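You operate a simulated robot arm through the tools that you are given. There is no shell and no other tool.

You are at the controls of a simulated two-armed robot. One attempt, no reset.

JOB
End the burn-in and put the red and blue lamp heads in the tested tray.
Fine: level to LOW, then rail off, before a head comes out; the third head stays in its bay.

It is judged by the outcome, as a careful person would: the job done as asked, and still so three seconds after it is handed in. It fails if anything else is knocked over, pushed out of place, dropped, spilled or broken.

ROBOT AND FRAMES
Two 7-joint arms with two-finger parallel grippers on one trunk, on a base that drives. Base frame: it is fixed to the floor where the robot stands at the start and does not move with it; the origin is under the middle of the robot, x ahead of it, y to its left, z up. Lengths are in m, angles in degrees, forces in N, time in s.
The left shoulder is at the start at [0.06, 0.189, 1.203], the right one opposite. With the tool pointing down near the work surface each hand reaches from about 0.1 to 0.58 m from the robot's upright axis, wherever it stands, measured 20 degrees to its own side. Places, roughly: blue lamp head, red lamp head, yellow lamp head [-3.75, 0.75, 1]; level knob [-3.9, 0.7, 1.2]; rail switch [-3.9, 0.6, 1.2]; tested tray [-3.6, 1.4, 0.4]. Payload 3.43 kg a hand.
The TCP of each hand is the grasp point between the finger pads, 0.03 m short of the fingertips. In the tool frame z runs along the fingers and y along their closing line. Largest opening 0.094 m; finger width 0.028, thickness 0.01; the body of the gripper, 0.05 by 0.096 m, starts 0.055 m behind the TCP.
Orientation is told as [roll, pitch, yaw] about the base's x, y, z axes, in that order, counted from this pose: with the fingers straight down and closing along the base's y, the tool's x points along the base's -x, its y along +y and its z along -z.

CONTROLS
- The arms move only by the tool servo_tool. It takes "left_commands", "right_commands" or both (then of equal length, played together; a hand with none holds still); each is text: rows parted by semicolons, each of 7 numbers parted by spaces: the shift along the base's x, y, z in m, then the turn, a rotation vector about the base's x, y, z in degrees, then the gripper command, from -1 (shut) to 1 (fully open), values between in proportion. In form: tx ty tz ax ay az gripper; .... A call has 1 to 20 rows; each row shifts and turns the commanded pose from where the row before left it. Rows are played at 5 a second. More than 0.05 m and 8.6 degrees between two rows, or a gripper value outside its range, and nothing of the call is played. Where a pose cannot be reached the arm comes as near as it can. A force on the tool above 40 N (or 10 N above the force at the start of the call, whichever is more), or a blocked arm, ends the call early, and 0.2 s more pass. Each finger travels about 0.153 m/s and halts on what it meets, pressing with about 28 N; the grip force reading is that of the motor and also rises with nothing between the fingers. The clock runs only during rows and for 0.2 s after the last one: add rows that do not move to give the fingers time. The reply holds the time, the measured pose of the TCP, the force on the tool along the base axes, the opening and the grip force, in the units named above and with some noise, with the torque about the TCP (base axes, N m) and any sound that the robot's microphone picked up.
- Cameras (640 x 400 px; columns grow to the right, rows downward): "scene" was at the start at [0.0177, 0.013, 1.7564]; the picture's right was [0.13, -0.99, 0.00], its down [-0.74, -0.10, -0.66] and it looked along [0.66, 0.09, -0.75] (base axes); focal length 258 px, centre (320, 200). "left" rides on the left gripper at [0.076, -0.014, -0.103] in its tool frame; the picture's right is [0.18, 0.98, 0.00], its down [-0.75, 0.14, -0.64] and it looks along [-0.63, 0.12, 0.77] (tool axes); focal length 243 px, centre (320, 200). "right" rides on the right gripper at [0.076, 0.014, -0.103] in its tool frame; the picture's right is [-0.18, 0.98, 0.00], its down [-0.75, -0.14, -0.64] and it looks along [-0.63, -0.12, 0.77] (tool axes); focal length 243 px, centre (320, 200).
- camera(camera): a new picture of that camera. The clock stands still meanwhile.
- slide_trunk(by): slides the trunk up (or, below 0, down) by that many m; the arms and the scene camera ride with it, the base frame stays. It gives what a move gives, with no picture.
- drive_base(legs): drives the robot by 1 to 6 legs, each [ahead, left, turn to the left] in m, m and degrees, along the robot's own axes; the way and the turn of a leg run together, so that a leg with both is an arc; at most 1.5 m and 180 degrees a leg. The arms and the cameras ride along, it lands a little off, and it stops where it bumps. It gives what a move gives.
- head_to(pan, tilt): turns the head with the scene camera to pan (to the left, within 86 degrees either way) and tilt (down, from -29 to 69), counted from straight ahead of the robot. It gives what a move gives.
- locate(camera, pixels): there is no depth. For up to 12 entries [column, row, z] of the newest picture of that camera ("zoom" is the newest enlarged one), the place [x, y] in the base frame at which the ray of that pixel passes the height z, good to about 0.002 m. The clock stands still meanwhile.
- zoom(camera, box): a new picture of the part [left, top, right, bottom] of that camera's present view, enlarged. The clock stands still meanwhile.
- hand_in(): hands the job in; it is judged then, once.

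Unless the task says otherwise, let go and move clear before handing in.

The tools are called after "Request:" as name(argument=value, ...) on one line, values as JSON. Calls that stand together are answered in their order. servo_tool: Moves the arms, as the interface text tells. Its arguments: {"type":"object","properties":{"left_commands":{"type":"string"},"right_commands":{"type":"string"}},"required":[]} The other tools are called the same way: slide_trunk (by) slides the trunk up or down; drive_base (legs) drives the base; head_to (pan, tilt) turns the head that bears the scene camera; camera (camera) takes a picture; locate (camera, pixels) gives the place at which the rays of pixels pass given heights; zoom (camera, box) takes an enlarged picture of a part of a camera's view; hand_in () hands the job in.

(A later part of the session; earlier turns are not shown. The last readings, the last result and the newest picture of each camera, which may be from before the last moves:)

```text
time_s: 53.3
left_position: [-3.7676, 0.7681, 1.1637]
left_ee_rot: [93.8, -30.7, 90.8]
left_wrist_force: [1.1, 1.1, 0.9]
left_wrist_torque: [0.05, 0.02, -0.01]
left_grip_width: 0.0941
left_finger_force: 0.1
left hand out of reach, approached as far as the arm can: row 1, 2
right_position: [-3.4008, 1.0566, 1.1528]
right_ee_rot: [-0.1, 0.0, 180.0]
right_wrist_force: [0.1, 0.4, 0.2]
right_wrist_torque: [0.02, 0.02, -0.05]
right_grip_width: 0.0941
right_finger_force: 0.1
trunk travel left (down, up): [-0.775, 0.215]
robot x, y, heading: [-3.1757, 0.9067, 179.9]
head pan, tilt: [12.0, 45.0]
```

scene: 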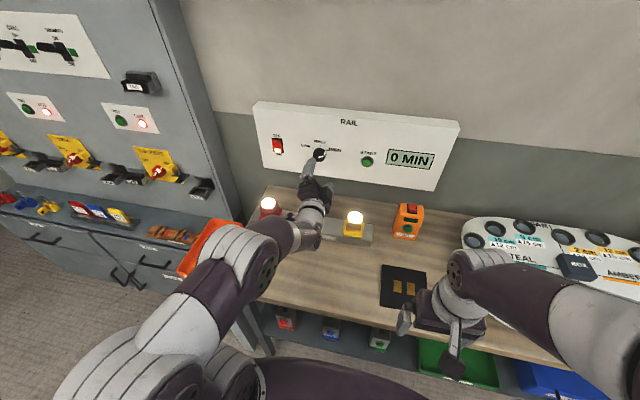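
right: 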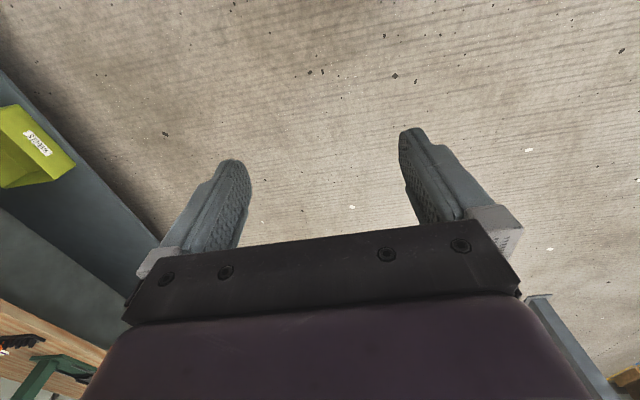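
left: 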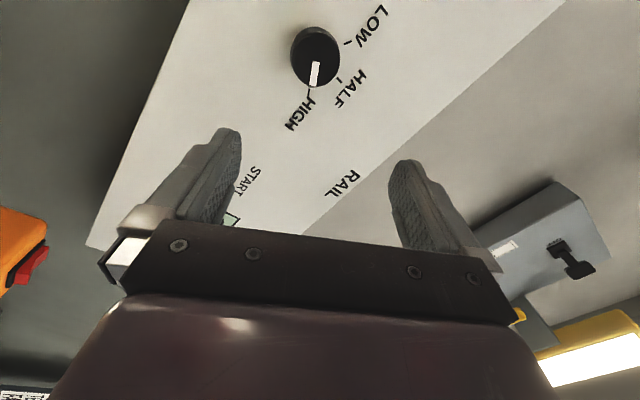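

It's limited there. I'll try the other direction: roll back through neutral to about +60° and see which side the wrist has more freedom on.

Request:
servo_tool(left_commands="0 -0.002 -0.001 8.5 0 0 1; 0 -0.002 -0.001 8.5 0 0 1; 0 -0.002 -0.001 8.5 0 0 1; 0 -0.002 -0.001 8.5 0 0 1; 0 -0.002 -0.001 8.5 0 0 1; 0 -0.002 -0.001 8.5 0 0 1; 0 -0.002 -0.001 8.5 0 0 1; 0 -0.002 -0.001 8.5 0 0 1; 0 -0.002 -0.001 8.5 0 0 1; 0 -0.002 -0.001 8.5 0 0 1; 0 -0.002 0 8.5 0 0 1; 0 -0.002 0 8.5 0 0 1; 0 -0.002 0 8.5 0 0 1; 0 -0.002 0 8.5 0 0 1; 0 0 0 0 0 0 1")

Request:
camera(camera="scene")

```text
time_s: 56.5
left_position: [-3.7935, 0.8669, 1.3076]
left_ee_rot: [-85.3, -30.4, -90.3]
left_wrist_force: [0.0, -1.1, -0.5]
left_wrist_torque: [0.0, 0.01, -0.03]
left_grip_width: 0.0939
left_finger_force: 0.0
left hand out of reach, approached as far as the arm can: row 8, 9, 10, 11, 12, 13, 14
right_position: [-3.4015, 1.0562, 1.1526]
right_ee_rot: [0.0, 0.2, 180.0]
right_wrist_force: [-0.3, -0.1, -0.9]
right_wrist_torque: [-0.03, -0.01, 0.03]
right_grip_width: 0.094
right_finger_force: 0.0
trunk travel left (down, up): [-0.775, 0.215]
robot x, y, heading: [-3.1776, 0.9056, 180.0]
head pan, tilt: [12.0, 45.0]
```

```text
taken
```

scene: 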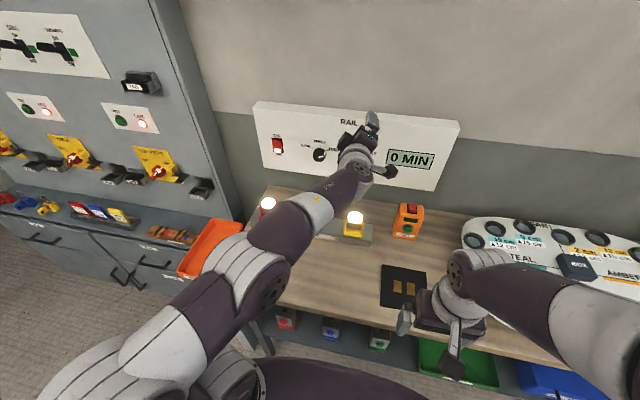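

The positive side is worse: it drifted to (−3.79, 0.867, 1.308). The hand evidently wants to be further right of and higher than my shoulder, so I'll shift the base left, lower the trunk a bit, and re-aim at the knob with a −30° roll.

Request:
drive_base(legs=[[0, 0.07, 0]])

Request:
slide_trunk(by=-0.06)

Request:
servo_tool(left_commands="0 -0.005 -0.008 -8.2 0 0 1; 0 -0.005 -0.008 -8.2 0 0 1; 0 -0.005 -0.008 -8.2 0 0 1; 0 -0.005 -0.008 -8.2 0 0 1; 0 -0.005 -0.008 -8.2 0 0 1; 0 -0.005 -0.008 -8.2 0 0 1; 0 -0.005 -0.008 -8.2 0 0 1; 0 -0.005 -0.008 -8.2 0 0 1; 0 -0.005 -0.008 -8.2 0 0 1; 0 -0.005 -0.008 -8.2 0 0 1; 0 -0.005 -0.007 -8.2 0 0 1; 0 0 0 0 0 0 1")

Request:
camera(camera="scene")

Request:
camera(camera="left")

```text
time_s: 57.5
left_position: [-3.7924, 0.7977, 1.3084]
left_ee_rot: [-85.2, -30.6, -90.4]
left_wrist_force: [0.7, 0.8, -0.4]
left_wrist_torque: [0.01, -0.02, 0.02]
left_grip_width: 0.0939
left_finger_force: 0.0
right_position: [-3.3999, 0.9881, 1.1524]
right_ee_rot: [0.0, 0.1, 179.9]
right_wrist_force: [0.8, 0.6, -0.1]
right_wrist_torque: [-0.01, 0.02, -0.01]
right_grip_width: 0.094
right_finger_force: 0.0
trunk travel left (down, up): [-0.775, 0.215]
robot x, y, heading: [-3.1779, 0.8372, 179.8]
head pan, tilt: [12.0, 45.0]
```

```text
time_s: 58.5
left_position: [-3.7915, 0.7978, 1.2482]
left_ee_rot: [-85.1, -30.4, -90.4]
left_wrist_force: [-0.9, 0.1, 0.2]
left_wrist_torque: [-0.01, -0.03, -0.02]
left_grip_width: 0.094
left_finger_force: 0.1
right_position: [-3.3996, 0.9886, 1.0921]
right_ee_rot: [0.0, 0.1, 179.8]
right_wrist_force: [0.6, 0.5, -0.4]
right_wrist_torque: [0.03, 0.01, -0.03]
right_grip_width: 0.0939
right_finger_force: 0.1
trunk travel left (down, up): [-0.715, 0.275]
robot x, y, heading: [-3.1746, 0.8361, 180.2]
head pan, tilt: [12.0, 45.0]
```

```text
time_s: 61.1
left_position: [-3.7927, 0.7427, 1.1601]
left_ee_rot: [94.2, -59.1, 90.5]
left_wrist_force: [0.0, -0.2, 0.0]
left_wrist_torque: [0.04, -0.01, 0.04]
left_grip_width: 0.0941
left_finger_force: 0.0
right_position: [-3.4, 0.9877, 1.093]
right_ee_rot: [0.0, 0.1, 180.0]
right_wrist_force: [1.1, 0.1, -0.3]
right_wrist_torque: [-0.02, 0.0, 0.01]
right_grip_width: 0.0941
right_finger_force: 0.0
trunk travel left (down, up): [-0.715, 0.275]
robot x, y, heading: [-3.1783, 0.8349, 179.8]
head pan, tilt: [12.0, 45.0]
```

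```text
taken
```

scene: 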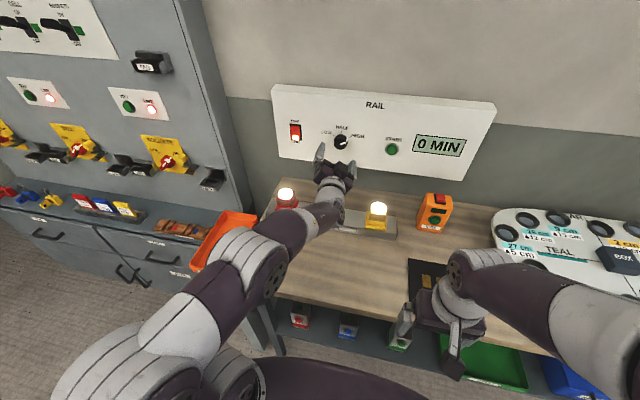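

```text
taken
```

left: 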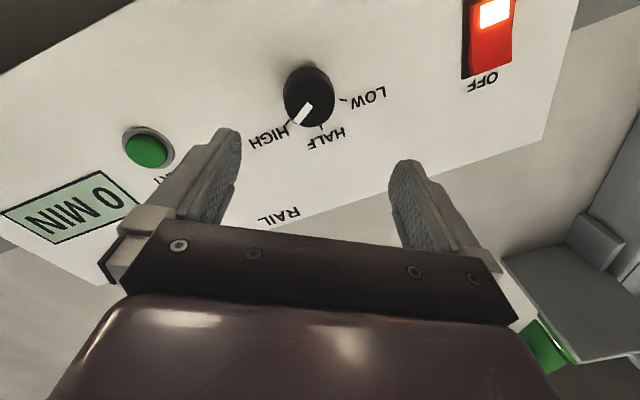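

No reach limits now: pose (−3.793, 0.743, 1.160) with −31° roll. I'll correct the ~4° axis error and roll on to −60° at this standoff.

Request:
servo_tool(left_commands="0 -0.001 -0.003 -7.2 -0.55 -1.03 1; 0 -0.001 -0.003 -7.2 -0.55 -1.03 1; 0 -0.001 -0.003 -7.2 -0.55 -1.03 1; 0 -0.001 -0.002 -7.2 -0.55 -1.03 1; 0 0 0 0 0 0 1")

Request:
camera(camera="left")

```text
time_s: 62.3
left_position: [-3.7933, 0.7368, 1.1493]
left_ee_rot: [90.8, -30.5, 88.7]
left_wrist_force: [1.1, -0.6, -0.2]
left_wrist_torque: [0.0, 0.01, 0.02]
left_grip_width: 0.0939
left_finger_force: 0.0
right_position: [-3.401, 0.9868, 1.0923]
right_ee_rot: [0.0, 0.1, 180.0]
right_wrist_force: [0.0, 0.1, 0.0]
right_wrist_torque: [0.01, -0.05, 0.01]
right_grip_width: 0.0938
right_finger_force: 0.2
trunk travel left (down, up): [-0.715, 0.275]
robot x, y, heading: [-3.1726, 0.8377, 180.0]
head pan, tilt: [12.0, 45.0]
```

```text
taken
```

left: 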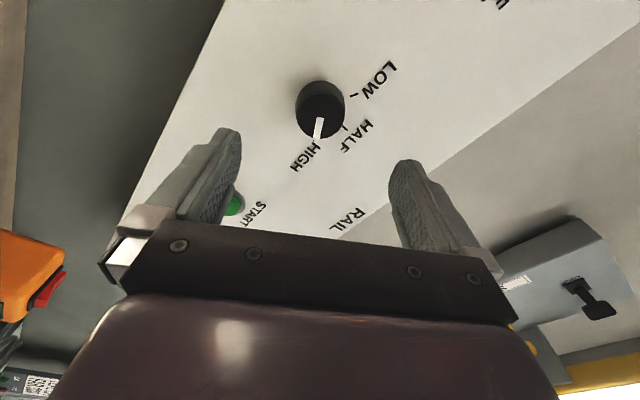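

Reached cleanly: (−3.793, 0.737, 1.149), roll −60°, axis within 1°. I'll zoom to check the knob's centring between the fingers.

Request:
zoom(camera="left", box=[250, 60, 410, 160])

Request:
locate(camera="zoom", pixels=[[277, 220, 1.14], [277, 220, 1.15], [277, 220, 1.16], [277, 180, 1.15]])

```text
4.00 times, centred on (330, 110) of left
```

zoom: 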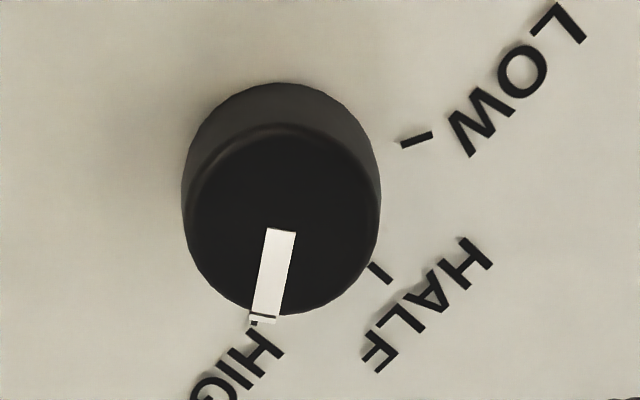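

```text
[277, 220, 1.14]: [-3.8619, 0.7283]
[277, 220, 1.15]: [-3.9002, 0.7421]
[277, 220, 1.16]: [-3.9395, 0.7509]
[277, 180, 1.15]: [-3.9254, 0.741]
```

Knob face is at x≈−3.898, panel at −3.925, knob axis at y≈0.741, z≈1.149. I'll shift 4 mm right and advance so the fingers straddle the knob, staying off the panel.

Request:
servo_tool(left_commands="-0.01 0.002 0 0 0 0 1; -0.02 0.002 0 0 0 0 1; -0.02 0 0 0 0 0 1; -0.02 0 0 0 0 0 1; -0.015 0 0 0 0 0 1; -0.007 0 0 0 0 0 1; 0 0 0 0 0 0 1")

Request:
camera(camera="left")

Request:
zoom(camera="scene", box=[260, 70, 420, 230])

```text
time_s: 63.9
left_position: [-3.8838, 0.742, 1.1494]
left_ee_rot: [90.9, -30.5, 88.7]
left_wrist_force: [5.8, 0.3, -1.3]
left_wrist_torque: [0.0, -0.32, -0.07]
left_grip_width: 0.0942
left_finger_force: 0.1
right_position: [-3.3982, 0.9879, 1.0928]
right_ee_rot: [0.0, 0.1, 179.8]
right_wrist_force: [0.7, -0.1, -0.1]
right_wrist_torque: [0.0, -0.03, -0.01]
right_grip_width: 0.0939
right_finger_force: 0.1
trunk travel left (down, up): [-0.715, 0.275]
robot x, y, heading: [-3.1773, 0.8384, 180.1]
head pan, tilt: [12.0, 45.0]
```

```text
taken
```

left: 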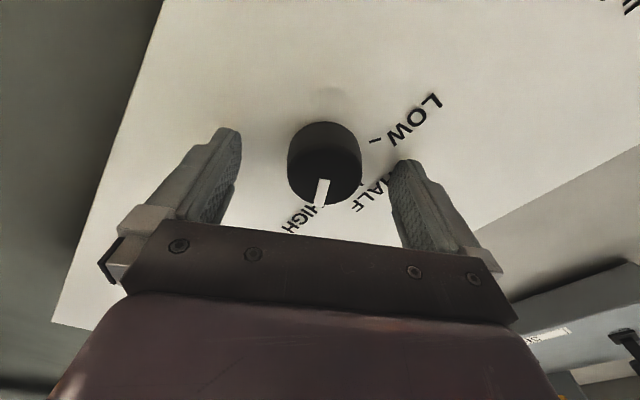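

```text
2.50 times, centred on (340, 150) of scene
```

zoom: 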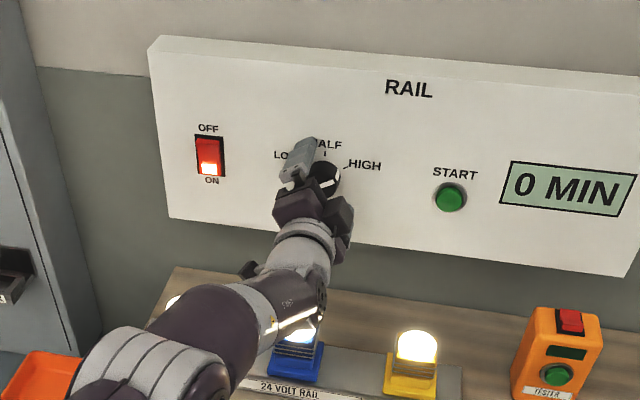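

There's a light 5.8 N touch of the lower fingertip on the panel, and the knob at (325,165) is about 4 mm off toward the upper finger. I'll back off 3 mm, recentre, and close on the knob.

Request:
servo_tool(left_commands="0.004 -0.002 0.003 0 0 0 1; 0 0 0 0 0 0 1; 0 0 0 0 0 0 0.2; 0 0 0 0 0 0 -0.2; 0 0 0 0 0 0 -0.5; 0 0 0 0 0 0 -0.6; 0 0 0 0 0 0 -0.6")

Request:
camera(camera="left")

```text
time_s: 65.5
left_position: [-3.8813, 0.7408, 1.1523]
left_ee_rot: [90.7, -30.5, 88.8]
left_wrist_force: [3.5, 3.3, -8.1]
left_wrist_torque: [0.05, -0.18, -0.36]
left_grip_width: 0.0432
left_finger_force: 45.6
right_position: [-3.401, 0.9883, 1.0928]
right_ee_rot: [-0.1, 0.1, 179.9]
right_wrist_force: [0.1, 0.4, -0.9]
right_wrist_torque: [0.0, -0.04, -0.02]
right_grip_width: 0.0938
right_finger_force: 0.0
trunk travel left (down, up): [-0.715, 0.275]
robot x, y, heading: [-3.1757, 0.8343, 179.9]
head pan, tilt: [12.0, 45.0]
```

```text
taken
```

left: 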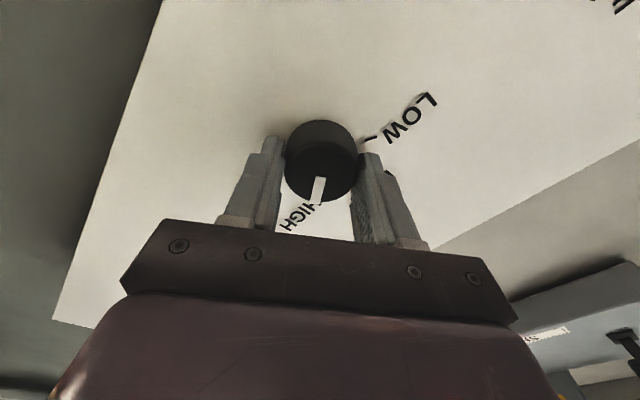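

Gripped at 43 mm; the side force suggests I'm 2 mm high. I'll ease that and rotate about 60° counter-clockwise (positive about +x).

Request:
servo_tool(left_commands="0 0.001 -0.002 4 0 0 -0.6; 0 0 0 8 0 0 -0.6; 0 0 0 8 0 0 -0.6; 0 0 0 8 0 0 -0.6; 0 0 0 8 0 0 -0.6; 0 0 0 8 0 0 -0.6; 0 0 0 8 0 0 -0.6; 0 0 0 0 0 0 -0.6")

Request:
camera(camera="left")

Request:
zoom(camera="scene", box=[260, 70, 420, 230])

```text
time_s: 67.3
left_position: [-3.8816, 0.7385, 1.1518]
left_ee_rot: [100.2, -82.6, 80.0]
left_wrist_force: [-4.1, -6.7, 6.9]
left_wrist_torque: [0.0, -0.22, 0.43]
left_grip_width: 0.0433
left_finger_force: 45.5
right_position: [-3.4005, 0.9852, 1.0945]
right_ee_rot: [-0.1, 0.1, 180.0]
right_wrist_force: [-0.7, -0.5, 0.5]
right_wrist_torque: [-0.01, -0.04, 0.03]
right_grip_width: 0.094
right_finger_force: 0.0
trunk travel left (down, up): [-0.715, 0.275]
robot x, y, heading: [-3.1752, 0.834, 179.8]
head pan, tilt: [12.0, 45.0]
```

```text
taken
```

left: 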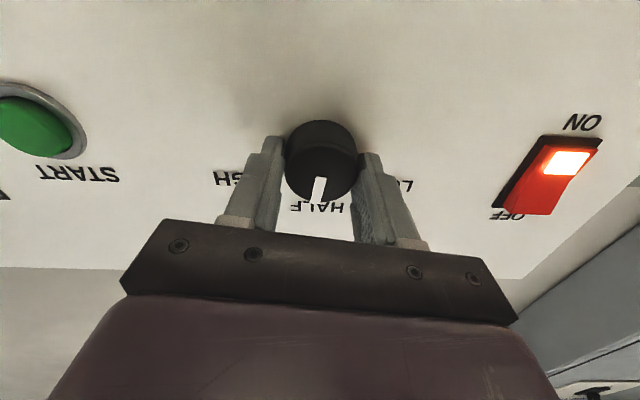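

```text
2.50 times, centred on (340, 150) of scene
```

zoom: 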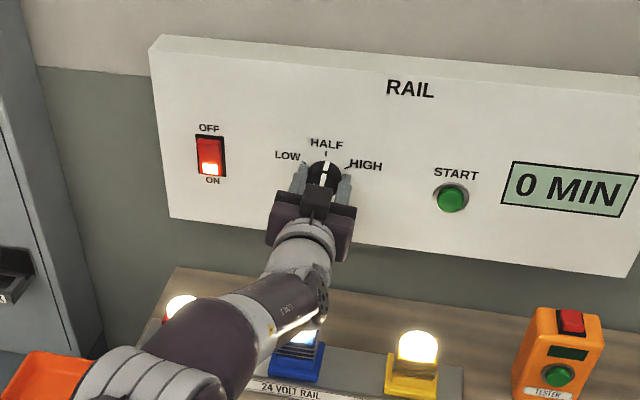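

The knob turned with the hand and now points to HALF, with no reach flags. Continuing another ~60° toward LOW.

Request:
servo_tool(left_commands="0 0 0 8.5 0 0 -0.6; 0 0 0 8.5 0 0 -0.6; 0 0 0 8.5 0 0 -0.6; 0 0 0 8.5 0 0 -0.6; 0 0 0 8.5 0 0 -0.6; 0 0 0 8.5 0 0 -0.6; 0 0 0 8.5 0 0 -0.6; 0 0 0 0 0 0 -0.6")

Request:
camera(camera="left")

Request:
zoom(camera="scene", box=[260, 70, 420, 230])

```text
time_s: 68.4
left_position: [-3.8797, 0.7392, 1.1508]
left_ee_rot: [-90.1, -62.6, -87.7]
left_wrist_force: [0.2, -21.9, -0.5]
left_wrist_torque: [-0.03, -0.56, -0.26]
left_grip_width: 0.0433
left_finger_force: 45.0
left hand out of reach, approached as far as the arm can: row 4, 5
right_position: [-3.4009, 0.9867, 1.0926]
right_ee_rot: [-0.1, 0.1, -179.7]
right_wrist_force: [0.9, 0.8, 0.5]
right_wrist_torque: [-0.02, 0.01, 0.02]
right_grip_width: 0.094
right_finger_force: 0.1
trunk travel left (down, up): [-0.715, 0.275]
robot x, y, heading: [-3.1764, 0.84, -180.0]
head pan, tilt: [12.0, 45.0]
stopped in row 5 (left hand): the force on the tool passed its limit at 57 N (the readings are from after the stop); the commanded pose is now the measured one
```

```text
taken
```

left: 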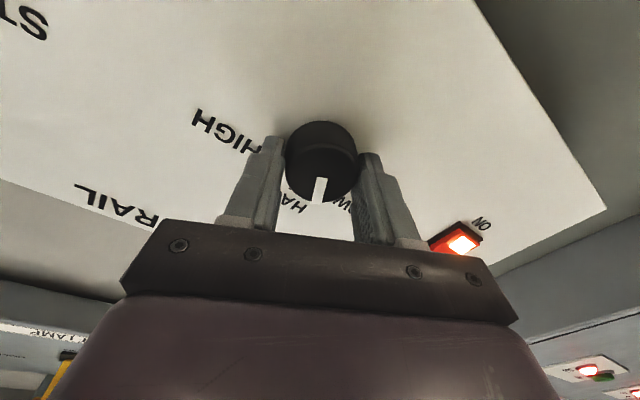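

```text
2.50 times, centred on (340, 150) of scene
```

zoom: 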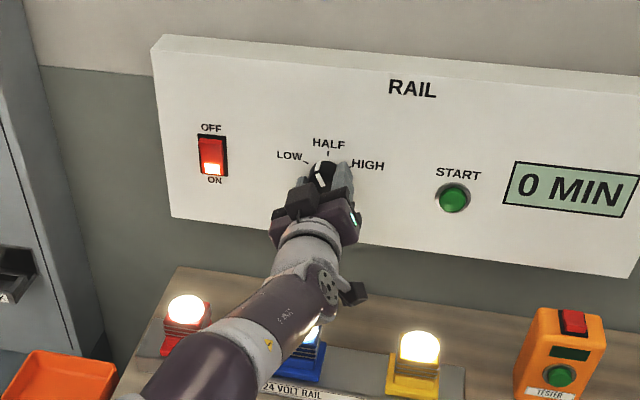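

Reach ran out at about +27° of roll with the pointer between HALF and LOW, so I'll let go, roll back to about −40°, and re-grip for the remaining ~40°.

Request:
servo_tool(left_commands="0 0 0 0 0 0 0; 0 0 0 0 0 0 0.8; 0 0 0 0 0 0 1; 0 0.001 0 -8.5 0 0 1; 0 0 0 -8.5 0 0 1; 0 0 0 -8.5 0 0 1; 0 0 0 -8.5 0 0 1; 0 0 0 -8.5 0 0 1; 0 0 0 -8.5 0 0 1; 0 0 0 -8.5 0 0 1; 0 0 0 -8.5 0 -2 1; 0 0 0 0 0 0 1")

Request:
camera(camera="left")

Request:
zoom(camera="left", box=[240, 90, 400, 220])

```text
refused: row 11 steps farther than a row can; nothing moved
```

```text
taken
```

left: 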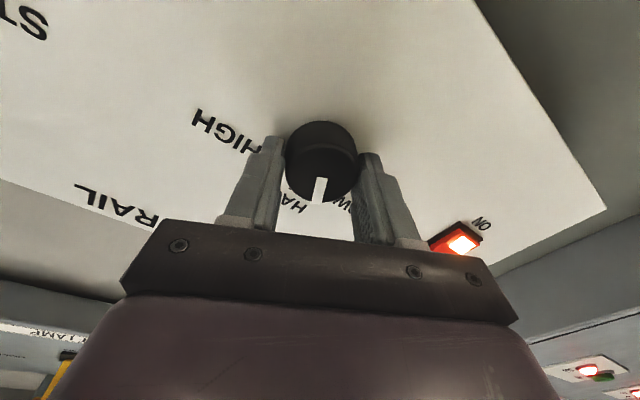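

```text
3.08 times, centred on (320, 155) of left
```

zoom: 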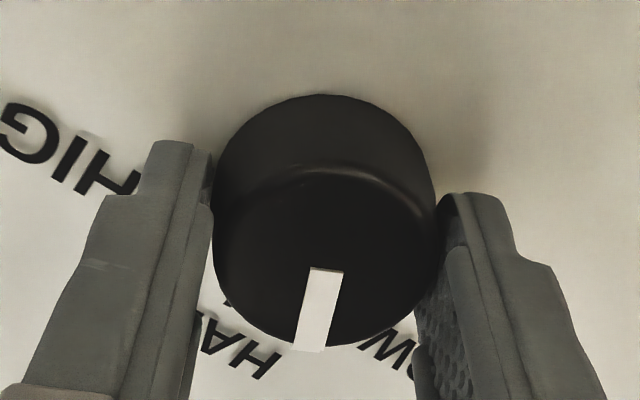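

One row exceeded the turn limit, so nothing moved. I'll repeat with smaller turns.

Request:
servo_tool(left_commands="0 0 0 0 0 0 0; 0 0 0 0 0 0 0.8; 0 0 0 0 0 0 1; 0 0.001 0 -8.4 0 0 1; 0 0 0 -8.4 0 0 1; 0 0 0 -8.4 0 0 1; 0 0 0 -8.4 0 0 1; 0 0 0 -8.4 0 0 1; 0 0 0 -8.4 0 0 1; 0 0 0 -8.4 0 0 1; 0 0 0 -8 0 -2 1; 0 0 0 0 0 0 1")

Request:
camera(camera="left")

Request:
zoom(camera="scene", box=[260, 70, 420, 230])

```text
time_s: 71.0
left_position: [-3.8806, 0.7443, 1.1531]
left_ee_rot: [92.3, -50.6, 86.9]
left_wrist_force: [0.1, -0.2, 1.0]
left_wrist_torque: [-0.01, 0.0, -0.02]
left_grip_width: 0.0942
left_finger_force: 0.1
right_position: [-3.4009, 0.9866, 1.0924]
right_ee_rot: [0.1, 0.1, -179.9]
right_wrist_force: [0.8, -0.1, 0.4]
right_wrist_torque: [-0.02, 0.02, 0.03]
right_grip_width: 0.094
right_finger_force: 0.0
trunk travel left (down, up): [-0.715, 0.275]
robot x, y, heading: [-3.1768, 0.838, -180.1]
head pan, tilt: [12.0, 45.0]
```

```text
taken
```

left: 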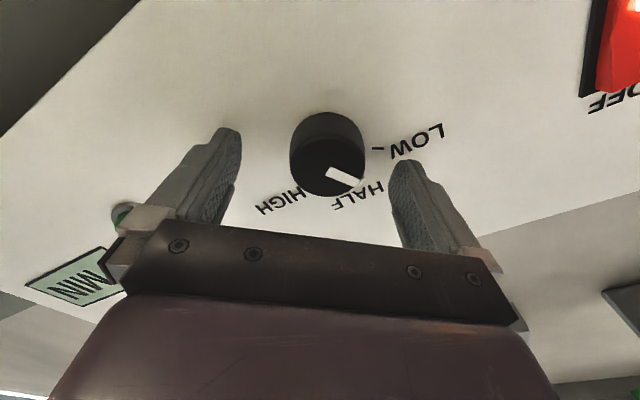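

```text
2.50 times, centred on (340, 150) of scene
```

zoom: 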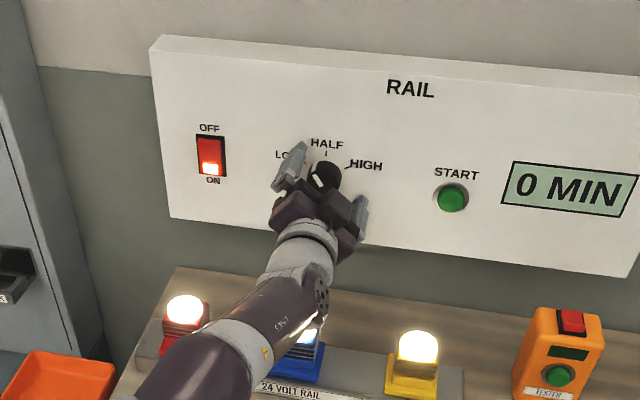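

The pointer stayed midway between HALF and LOW at (345,177). I'll recentre by 3 mm, grip again and turn another ~42°.

Request:
servo_tool(left_commands="0 -0.003 -0.003 0 0 0 1; 0 0 0 0 0 0 0.2; 0 0 0 0 0 0 -0.3; 0 0 0 0 0 0 -0.6; 0 0 0 0 0 0 -0.6; 0 0 0 8.4 0 0 -0.6; 0 0 0 8.4 0 0 -0.6; 0 0 0 8.4 0 0 -0.6; 0 0 0 8.4 0 0 -0.6; 0 0 0 6 0 0 -0.6; 0 0 0 0 0 0 -0.6")

Request:
camera(camera="left")

Request:
zoom(camera="scene", box=[260, 70, 420, 230])

```text
time_s: 73.4
left_position: [-3.8801, 0.7384, 1.1489]
left_ee_rot: [-166.3, -88.0, -13.7]
left_wrist_force: [-1.7, -15.2, 5.1]
left_wrist_torque: [-0.18, 0.35, 0.69]
left_grip_width: 0.0431
left_finger_force: 44.7
right_position: [-3.3992, 0.9841, 1.0925]
right_ee_rot: [-0.2, 0.1, -179.9]
right_wrist_force: [-0.8, -0.5, 0.4]
right_wrist_torque: [-0.01, 0.0, 0.01]
right_grip_width: 0.094
right_finger_force: 0.1
trunk travel left (down, up): [-0.715, 0.275]
robot x, y, heading: [-3.1745, 0.8386, -180.0]
head pan, tilt: [12.0, 45.0]
```

```text
taken
```

left: 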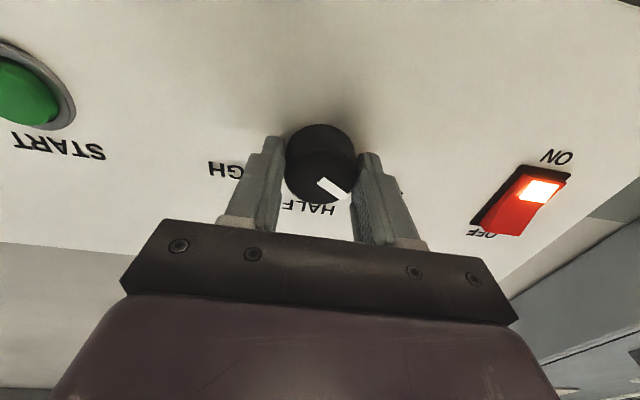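

```text
2.50 times, centred on (340, 150) of scene
```

zoom: 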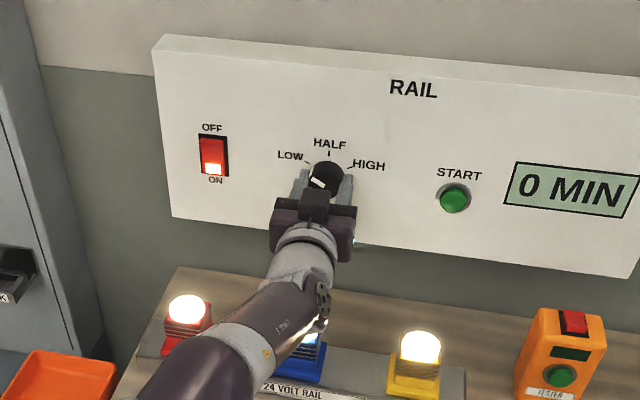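

The pointer is now near LOW but looks a few degrees short. I'll turn a little more while gripped, then open and check.

Request:
servo_tool(left_commands="0 0.002 0 6 0 0 -0.6; 0 0 0 4 0 0 -0.6; 0 0 0 0 0 0 -0.6")

Request:
zoom(camera="left", box=[240, 100, 400, 220])

Request:
zoom(camera="scene", box=[310, 110, 390, 160])

```text
time_s: 74.2
left_position: [-3.8787, 0.7381, 1.1503]
left_ee_rot: [-101.0, -79.3, -78.8]
left_wrist_force: [4.7, -22.3, 2.8]
left_wrist_torque: [-0.81, 0.3, 0.89]
left_grip_width: 0.043
left_finger_force: 44.9
right_position: [-3.3988, 0.9826, 1.0938]
right_ee_rot: [-0.3, 0.1, -179.8]
right_wrist_force: [-0.3, 0.4, 0.4]
right_wrist_torque: [0.01, -0.02, 0.0]
right_grip_width: 0.0938
right_finger_force: 0.0
trunk travel left (down, up): [-0.715, 0.275]
robot x, y, heading: [-3.1785, 0.8375, -180.0]
head pan, tilt: [12.0, 45.0]
```

```text
3.33 times, centred on (320, 160) of left
```

zoom: 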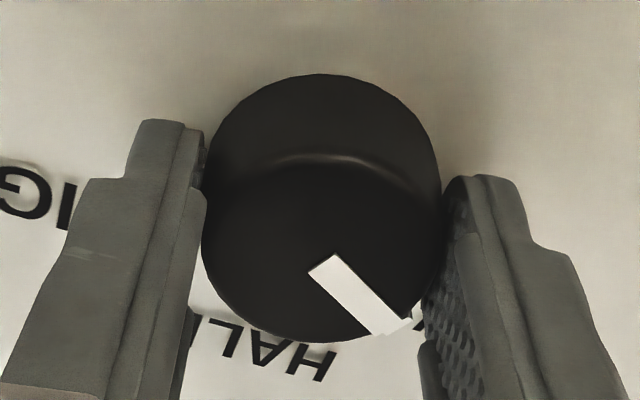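

```text
8.00 times, centred on (350, 135) of scene
```

zoom: 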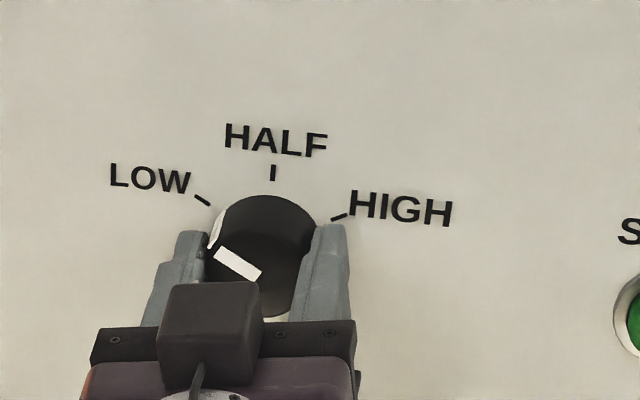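

The torque rose to −0.8 N·m about x, so the knob is against its end stop, and the scene zoom shows its pointer aligned with the LOW tick. I'll let go, back straight off, and verify.

Request:
servo_tool(left_commands="0 0 0 -1.5 0 0 -0.6; 0 0 0 0 0 0 0; 0 0 0 0 0 0 0.8; 0 0 0 0 0 0 1; 0.02 0 0 0 0 0 1; 0.03 0 0.005 0 0 0 1; 0.03 0 0.005 0 0 0 1; 0 0 0 0 0 0 1")

Request:
zoom(camera="left", box=[200, 40, 460, 200])

Request:
zoom(camera="scene", box=[260, 70, 480, 230])

```text
time_s: 76.0
left_position: [-3.8015, 0.7434, 1.1605]
left_ee_rot: [-103.0, -81.1, -77.1]
left_wrist_force: [-1.0, -0.9, -0.4]
left_wrist_torque: [0.03, -0.01, -0.02]
left_grip_width: 0.0943
left_finger_force: 0.0
right_position: [-3.4009, 0.9864, 1.0914]
right_ee_rot: [-0.1, 0.1, -179.9]
right_wrist_force: [0.5, 0.5, 0.1]
right_wrist_torque: [0.0, -0.03, -0.02]
right_grip_width: 0.0939
right_finger_force: 0.0
trunk travel left (down, up): [-0.715, 0.275]
robot x, y, heading: [-3.1754, 0.8349, -179.9]
head pan, tilt: [12.0, 45.0]
```

```text
2.46 times, centred on (330, 120) of left
```

zoom: 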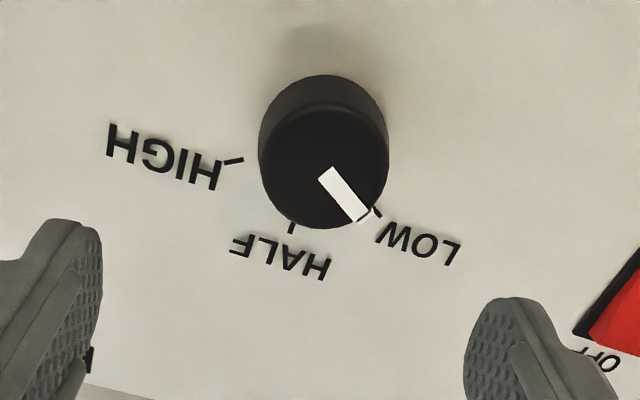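

```text
2.50 times, centred on (370, 150) of scene
```

zoom: 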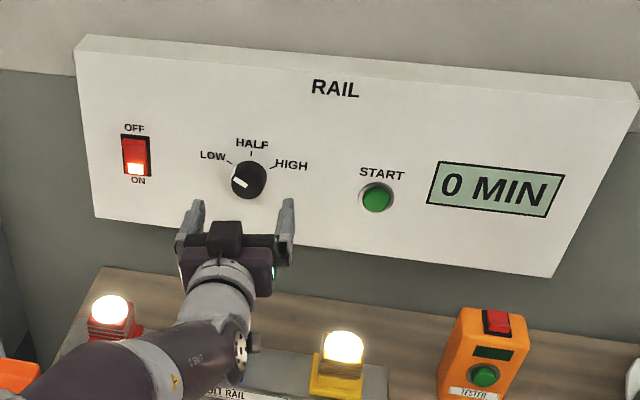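

The knob sits exactly on the LOW tick and START is untouched. Next I'll close the gripper and bring the fingertips in front of the rocker, still standing off from the panel.

Request:
servo_tool(left_commands="0 -0.015 0.002 -4 0 0 0.5; 0 -0.015 0.002 -4 0 0 0; 0 -0.015 0.002 -4 0 0 -0.5; 0 -0.015 0.002 -4 0 0 -1; 0 -0.015 0.002 -4 0 0 -1; 0 -0.015 0.002 -4 0 0 -1; 0 -0.015 0.001 -4 0 0 -1; 0 -0.015 0 -4 0 0 -1; 0 -0.015 0 0 0 0 -1; 0 -0.008 0 0 0 0 -1; 0 0 0 0 0 0 -1")

Request:
camera(camera="left")

Request:
camera(camera="scene")

```text
time_s: 78.4
left_position: [-3.8021, 0.7065, 1.1979]
left_ee_rot: [94.5, -66.7, 85.5]
left_wrist_force: [-0.2, -0.8, -0.2]
left_wrist_torque: [-0.01, 0.01, 0.04]
left_grip_width: 0.0
left_finger_force: 28.0
left hand out of reach, approached as far as the arm can: row 3, 4, 5, 6, 7, 8, 9, 10
right_position: [-3.4016, 0.9858, 1.0932]
right_ee_rot: [0.0, 0.2, -179.9]
right_wrist_force: [-0.2, -0.1, 0.8]
right_wrist_torque: [-0.01, 0.01, -0.01]
right_grip_width: 0.0942
right_finger_force: 0.1
trunk travel left (down, up): [-0.715, 0.275]
robot x, y, heading: [-3.1721, 0.8364, -180.0]
head pan, tilt: [12.0, 45.0]
```

```text
taken
```

left: 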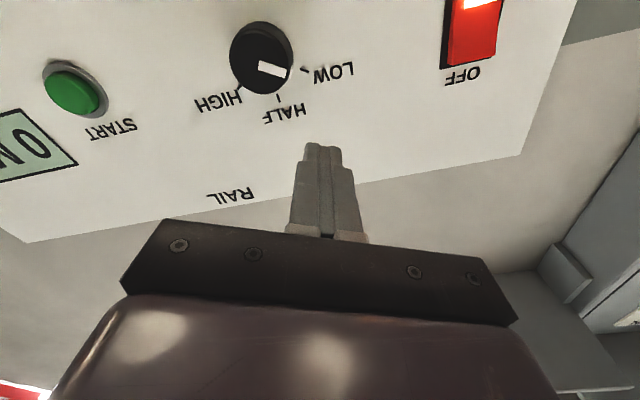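

```text
taken
```

scene: 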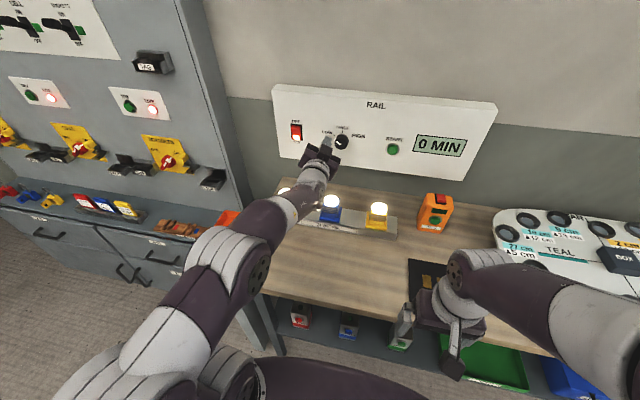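

It ran out of reach at y=0.707, so turning the base slightly left will swing the hand to the rocker. First I'll check the elbow's clearance from the orange FAULTS tray.

Request:
zoom(camera="scene", box=[120, 180, 320, 340])

Request:
locate(camera="scene", pixels=[[228, 270, 1.1], [228, 270, 1.05], [228, 270, 1.0], [188, 262, 1.0], [188, 262, 1.05], [220, 213, 0.9], [240, 213, 0.9]])

```text
2.50 times, centred on (220, 260) of scene
```

zoom: 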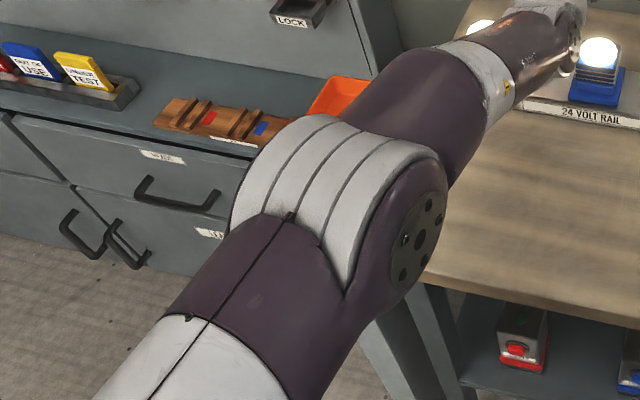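

```text
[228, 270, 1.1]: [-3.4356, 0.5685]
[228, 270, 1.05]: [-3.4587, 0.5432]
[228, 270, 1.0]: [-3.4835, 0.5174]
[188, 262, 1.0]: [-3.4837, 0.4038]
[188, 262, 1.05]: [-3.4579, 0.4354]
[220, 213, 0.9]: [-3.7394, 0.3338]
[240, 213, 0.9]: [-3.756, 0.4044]
```

The elbow sits around (−3.46, 0.54, ~1.03), in front of the tray's edge at x≈−3.52; turning the base left by 10° pulls it back from the tray while swinging the fingertips to y≈0.60. I'll do that.

Request:
drive_base(legs=[[0, 0, 10]])

Request:
camera(camera="left")

Request:
camera(camera="scene")

```text
time_s: 79.5
left_position: [-3.771, 0.6001, 1.1973]
left_ee_rot: [94.4, -66.7, 95.6]
left_wrist_force: [0.4, -0.3, 1.0]
left_wrist_torque: [0.07, -0.01, -0.01]
left_grip_width: 0.0002
left_finger_force: 28.1
right_position: [-3.423, 0.9459, 1.0925]
right_ee_rot: [0.0, 0.2, -170.0]
right_wrist_force: [-0.8, -0.3, -0.4]
right_wrist_torque: [-0.01, 0.04, -0.01]
right_grip_width: 0.0941
right_finger_force: 0.0
trunk travel left (down, up): [-0.715, 0.275]
robot x, y, heading: [-3.1749, 0.8351, -170.3]
head pan, tilt: [12.0, 45.0]
```

```text
taken
```

left: 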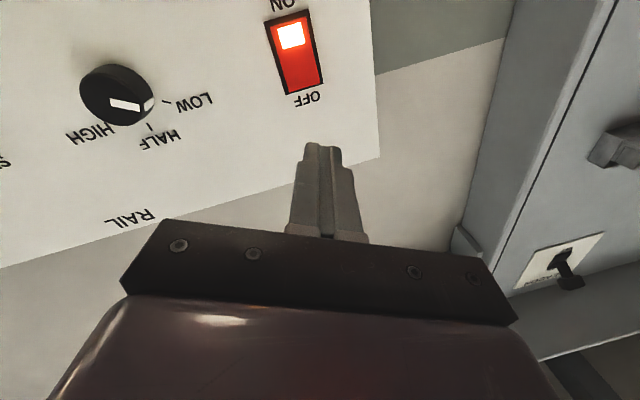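

```text
taken
```

scene: 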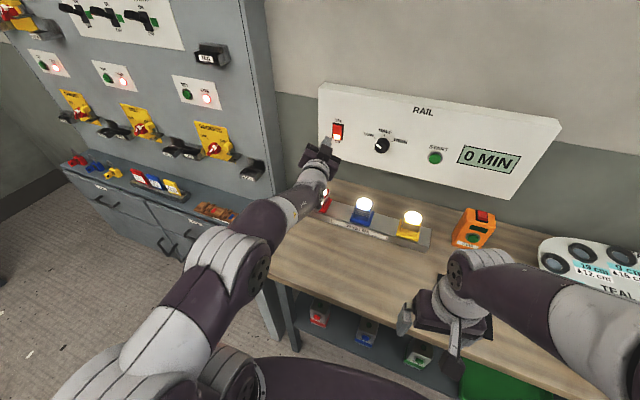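

The rocker is right ahead in the wrist view: ON end at (291,35), OFF end at (305,85). I'll compute where the OFF half is on the panel plane.

Request:
zoom(camera="left", box=[240, 0, 360, 120])

Request:
locate(camera="left", pixels=[[304, 80, 1.16], [304, 80, 1.17], [304, 80, 1.18], [304, 80, 1.19], [307, 99, 1.18], [307, 99, 1.19], [307, 99, 1.2], [291, 35, 1.15], [291, 35, 1.16]])

```text
3.33 times, centred on (300, 60) of left
```

zoom: 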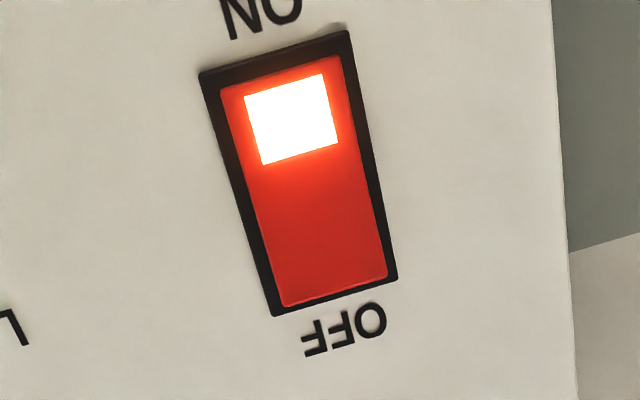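

```text
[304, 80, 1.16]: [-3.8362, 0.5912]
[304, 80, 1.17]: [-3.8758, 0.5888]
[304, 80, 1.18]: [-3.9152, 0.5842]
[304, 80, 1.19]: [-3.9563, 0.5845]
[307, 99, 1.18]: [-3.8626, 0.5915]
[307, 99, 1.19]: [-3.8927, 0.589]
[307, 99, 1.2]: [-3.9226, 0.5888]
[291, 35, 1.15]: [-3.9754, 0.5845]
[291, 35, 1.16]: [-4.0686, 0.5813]
```

The OFF half centres at about y 0.588, z 1.178 with its raised face near x −3.91. My fingertip is at (−3.80, 0.595, 1.198), so I'll line it up and approach to 2 cm away.

Request:
servo_tool(left_commands="-0.019 -0.0014 -0.004 0 0 0 -1; -0.019 -0.0014 -0.004 0 0 0 -1; -0.019 -0.0014 -0.004 0 0 0 -1; -0.019 -0.0014 -0.004 0 0 0 -1; -0.014 -0.0014 -0.004 0 0 0 -1; 0 0 0 0 0 0 -1")

Request:
camera(camera="left")

Request:
zoom(camera="scene", box=[290, 80, 410, 180])

```text
time_s: 80.8
left_position: [-3.8606, 0.5929, 1.1776]
left_ee_rot: [94.4, -66.7, 95.6]
left_wrist_force: [-0.4, -0.7, 0.8]
left_wrist_torque: [0.0, -0.01, 0.02]
left_grip_width: 0.0
left_finger_force: 28.4
right_position: [-3.4225, 0.9452, 1.0924]
right_ee_rot: [0.0, 0.1, -170.0]
right_wrist_force: [-1.2, -0.5, -0.3]
right_wrist_torque: [-0.03, 0.0, -0.01]
right_grip_width: 0.0937
right_finger_force: 0.1
trunk travel left (down, up): [-0.715, 0.275]
robot x, y, heading: [-3.1763, 0.8334, -169.8]
head pan, tilt: [12.0, 45.0]
```

```text
taken
```

left: 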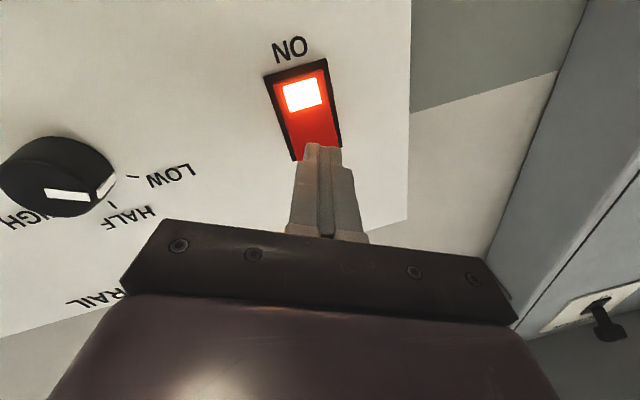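

```text
4.00 times, centred on (350, 130) of scene
```

zoom: 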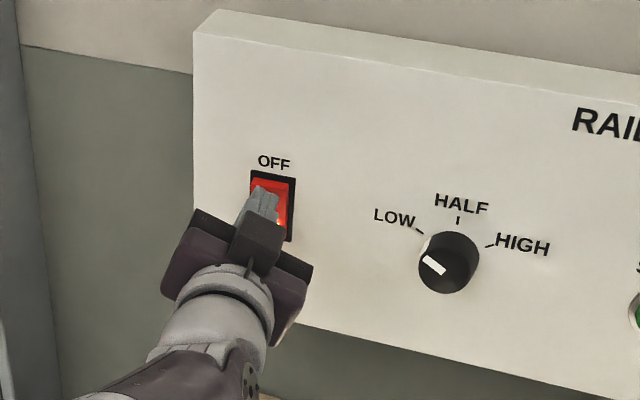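

The fingertip at zoom (262,195) is lined up with the OFF half. I'll press in with small steps, relying on the force limit.

Request:
servo_tool(left_commands="-0.006 0.0005 0 0 0 0 -1; -0.006 0.0005 0 0 0 0 -1; -0.005 0.0005 0 0 0 0 -1; -0.005 0 0 0 0 0 -1; -0.004 0 0 0 0 0 -1; -0.003 0 0 0 0 0 -1; 0 0 0 0 0 0 -1")

Request:
camera(camera="left")

Request:
zoom(camera="scene", box=[290, 80, 410, 180])

```text
time_s: 82.0
left_position: [-3.8745, 0.5944, 1.1785]
left_ee_rot: [94.0, -66.6, 96.0]
left_wrist_force: [34.6, 2.3, 3.8]
left_wrist_torque: [0.03, -0.39, 0.0]
left_grip_width: 0.0001
left_finger_force: 27.6
right_position: [-3.4154, 0.9461, 1.0942]
right_ee_rot: [-0.2, -0.4, -169.9]
right_wrist_force: [0.1, -0.1, -0.7]
right_wrist_torque: [-0.03, 0.03, 0.01]
right_grip_width: 0.0939
right_finger_force: 0.0
trunk travel left (down, up): [-0.715, 0.275]
robot x, y, heading: [-3.1731, 0.8369, -170.2]
head pan, tilt: [12.0, 45.0]
stopped in row 5 (left hand): the force on the tool passed its limit at 45 N (the readings are from after the stop); the commanded pose is now the measured one
```

```text
taken
```

left: 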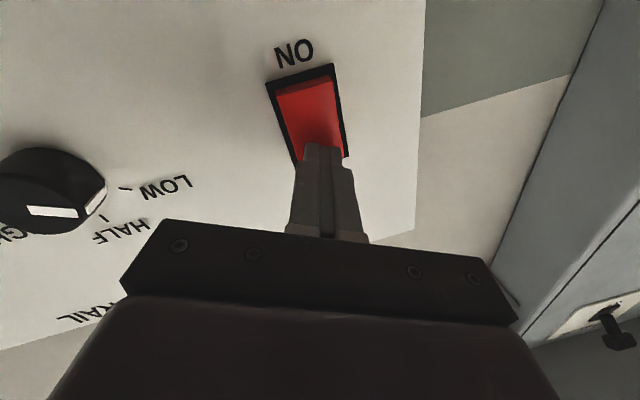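

```text
4.00 times, centred on (350, 130) of scene
```

zoom: 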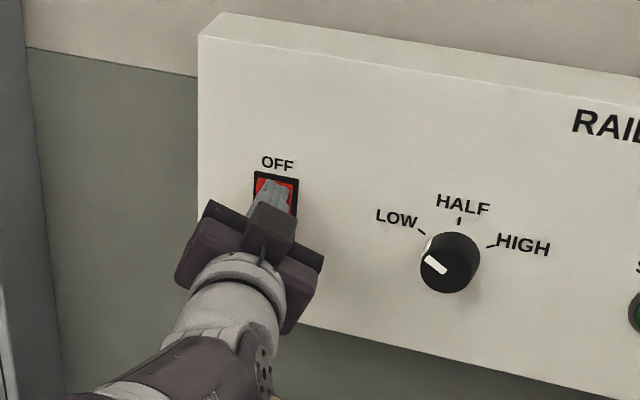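

The rocker flipped: its lamp is out and the ON end now stands proud. I'll back straight off and confirm.

Request:
servo_tool(left_commands="0.01 0 0 0 0 0 -1; 0.02 0 0 0 0 0 -1; 0.03 0 0.003 0 0 0 -1; 0.03 0 0.005 0 0 0 -1; 0 0 0 0 0 0 -1")

Request:
camera(camera="scene")

Request:
zoom(camera="scene", box=[290, 70, 510, 250])

Request:
zoom(camera="left", box=[60, 0, 380, 200])

```text
time_s: 83.2
left_position: [-3.7923, 0.5954, 1.1791]
left_ee_rot: [92.8, -66.7, 97.2]
left_wrist_force: [0.2, -1.0, 0.1]
left_wrist_torque: [-0.01, 0.0, 0.01]
left_grip_width: 0.0
left_finger_force: 27.8
right_position: [-3.4228, 0.9448, 1.0924]
right_ee_rot: [0.0, 0.1, -170.0]
right_wrist_force: [-0.2, -0.3, -0.1]
right_wrist_torque: [-0.01, -0.03, -0.03]
right_grip_width: 0.0941
right_finger_force: 0.0
trunk travel left (down, up): [-0.715, 0.275]
robot x, y, heading: [-3.1783, 0.8361, -170.0]
head pan, tilt: [12.0, 45.0]
```

```text
taken
```

scene: 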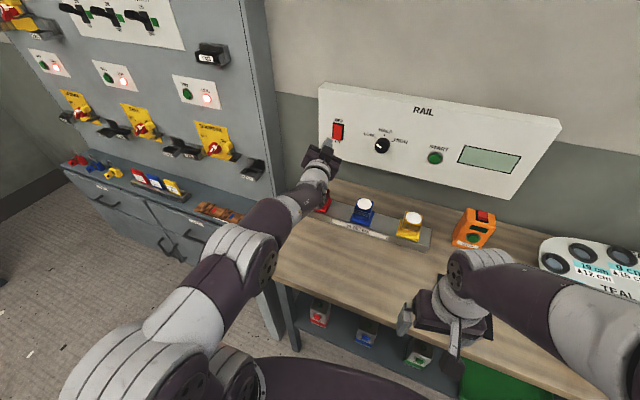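

```text
2.22 times, centred on (400, 160) of scene
```

zoom: 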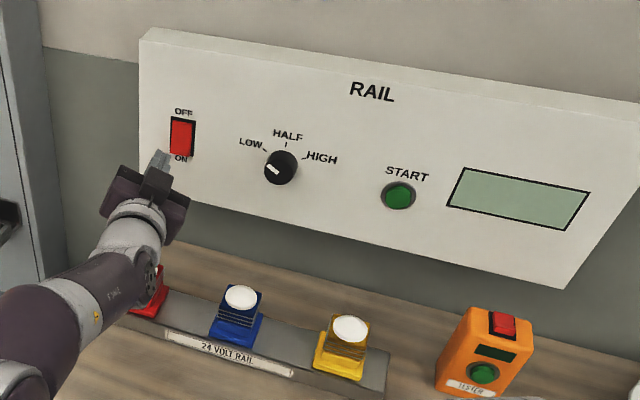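

```text
2.00 times, centred on (220, 100) of left
```

zoom: 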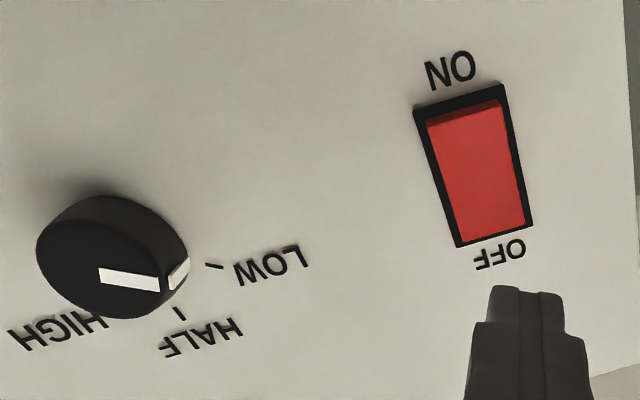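

The rail is off: rocker up, display blank, all lamps dark, knob on LOW. Now I'll study the heads' shape for gripping.

Request:
zoom(camera="scene", box=[320, 180, 440, 255])

Request:
locate(camera="zoom", pixels=[[190, 228, 0.95], [273, 254, 0.95], [280, 220, 0.95], [450, 293, 0.95], [541, 325, 0.95], [232, 100, 1.02], [485, 170, 1.02]])

```text
5.33 times, centred on (380, 218) of scene
```

zoom: 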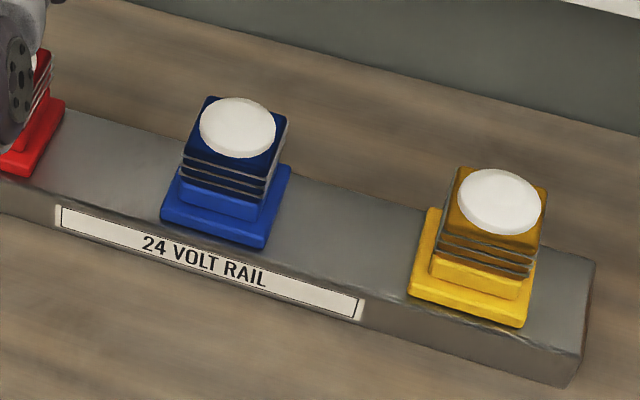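

```text
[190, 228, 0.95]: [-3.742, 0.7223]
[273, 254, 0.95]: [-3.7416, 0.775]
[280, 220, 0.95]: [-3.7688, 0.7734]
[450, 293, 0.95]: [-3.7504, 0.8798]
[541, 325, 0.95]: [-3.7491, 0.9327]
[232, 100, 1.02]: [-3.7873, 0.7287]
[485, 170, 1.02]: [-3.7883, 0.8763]
```

The heads have a square flange, a narrower finned body and a flat lens on top. I'll use the lens centres to pin the top height.

Request:
locate(camera="zoom", pixels=[[238, 127, 1.0], [238, 127, 1.02], [238, 127, 1.04], [499, 202, 1.0], [499, 202, 1.02], [499, 202, 1.04], [163, 216, 0.95], [266, 248, 0.95], [290, 168, 0.955], [411, 296, 0.95], [523, 327, 0.95]])

```text
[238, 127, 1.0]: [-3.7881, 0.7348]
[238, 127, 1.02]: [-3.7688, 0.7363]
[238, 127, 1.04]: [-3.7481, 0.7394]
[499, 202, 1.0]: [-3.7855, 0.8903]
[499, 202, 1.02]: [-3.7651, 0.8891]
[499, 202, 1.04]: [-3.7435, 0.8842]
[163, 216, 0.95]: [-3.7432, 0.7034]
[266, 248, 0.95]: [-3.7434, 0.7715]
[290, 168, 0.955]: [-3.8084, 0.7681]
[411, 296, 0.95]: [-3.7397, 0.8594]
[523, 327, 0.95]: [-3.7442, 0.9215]
```

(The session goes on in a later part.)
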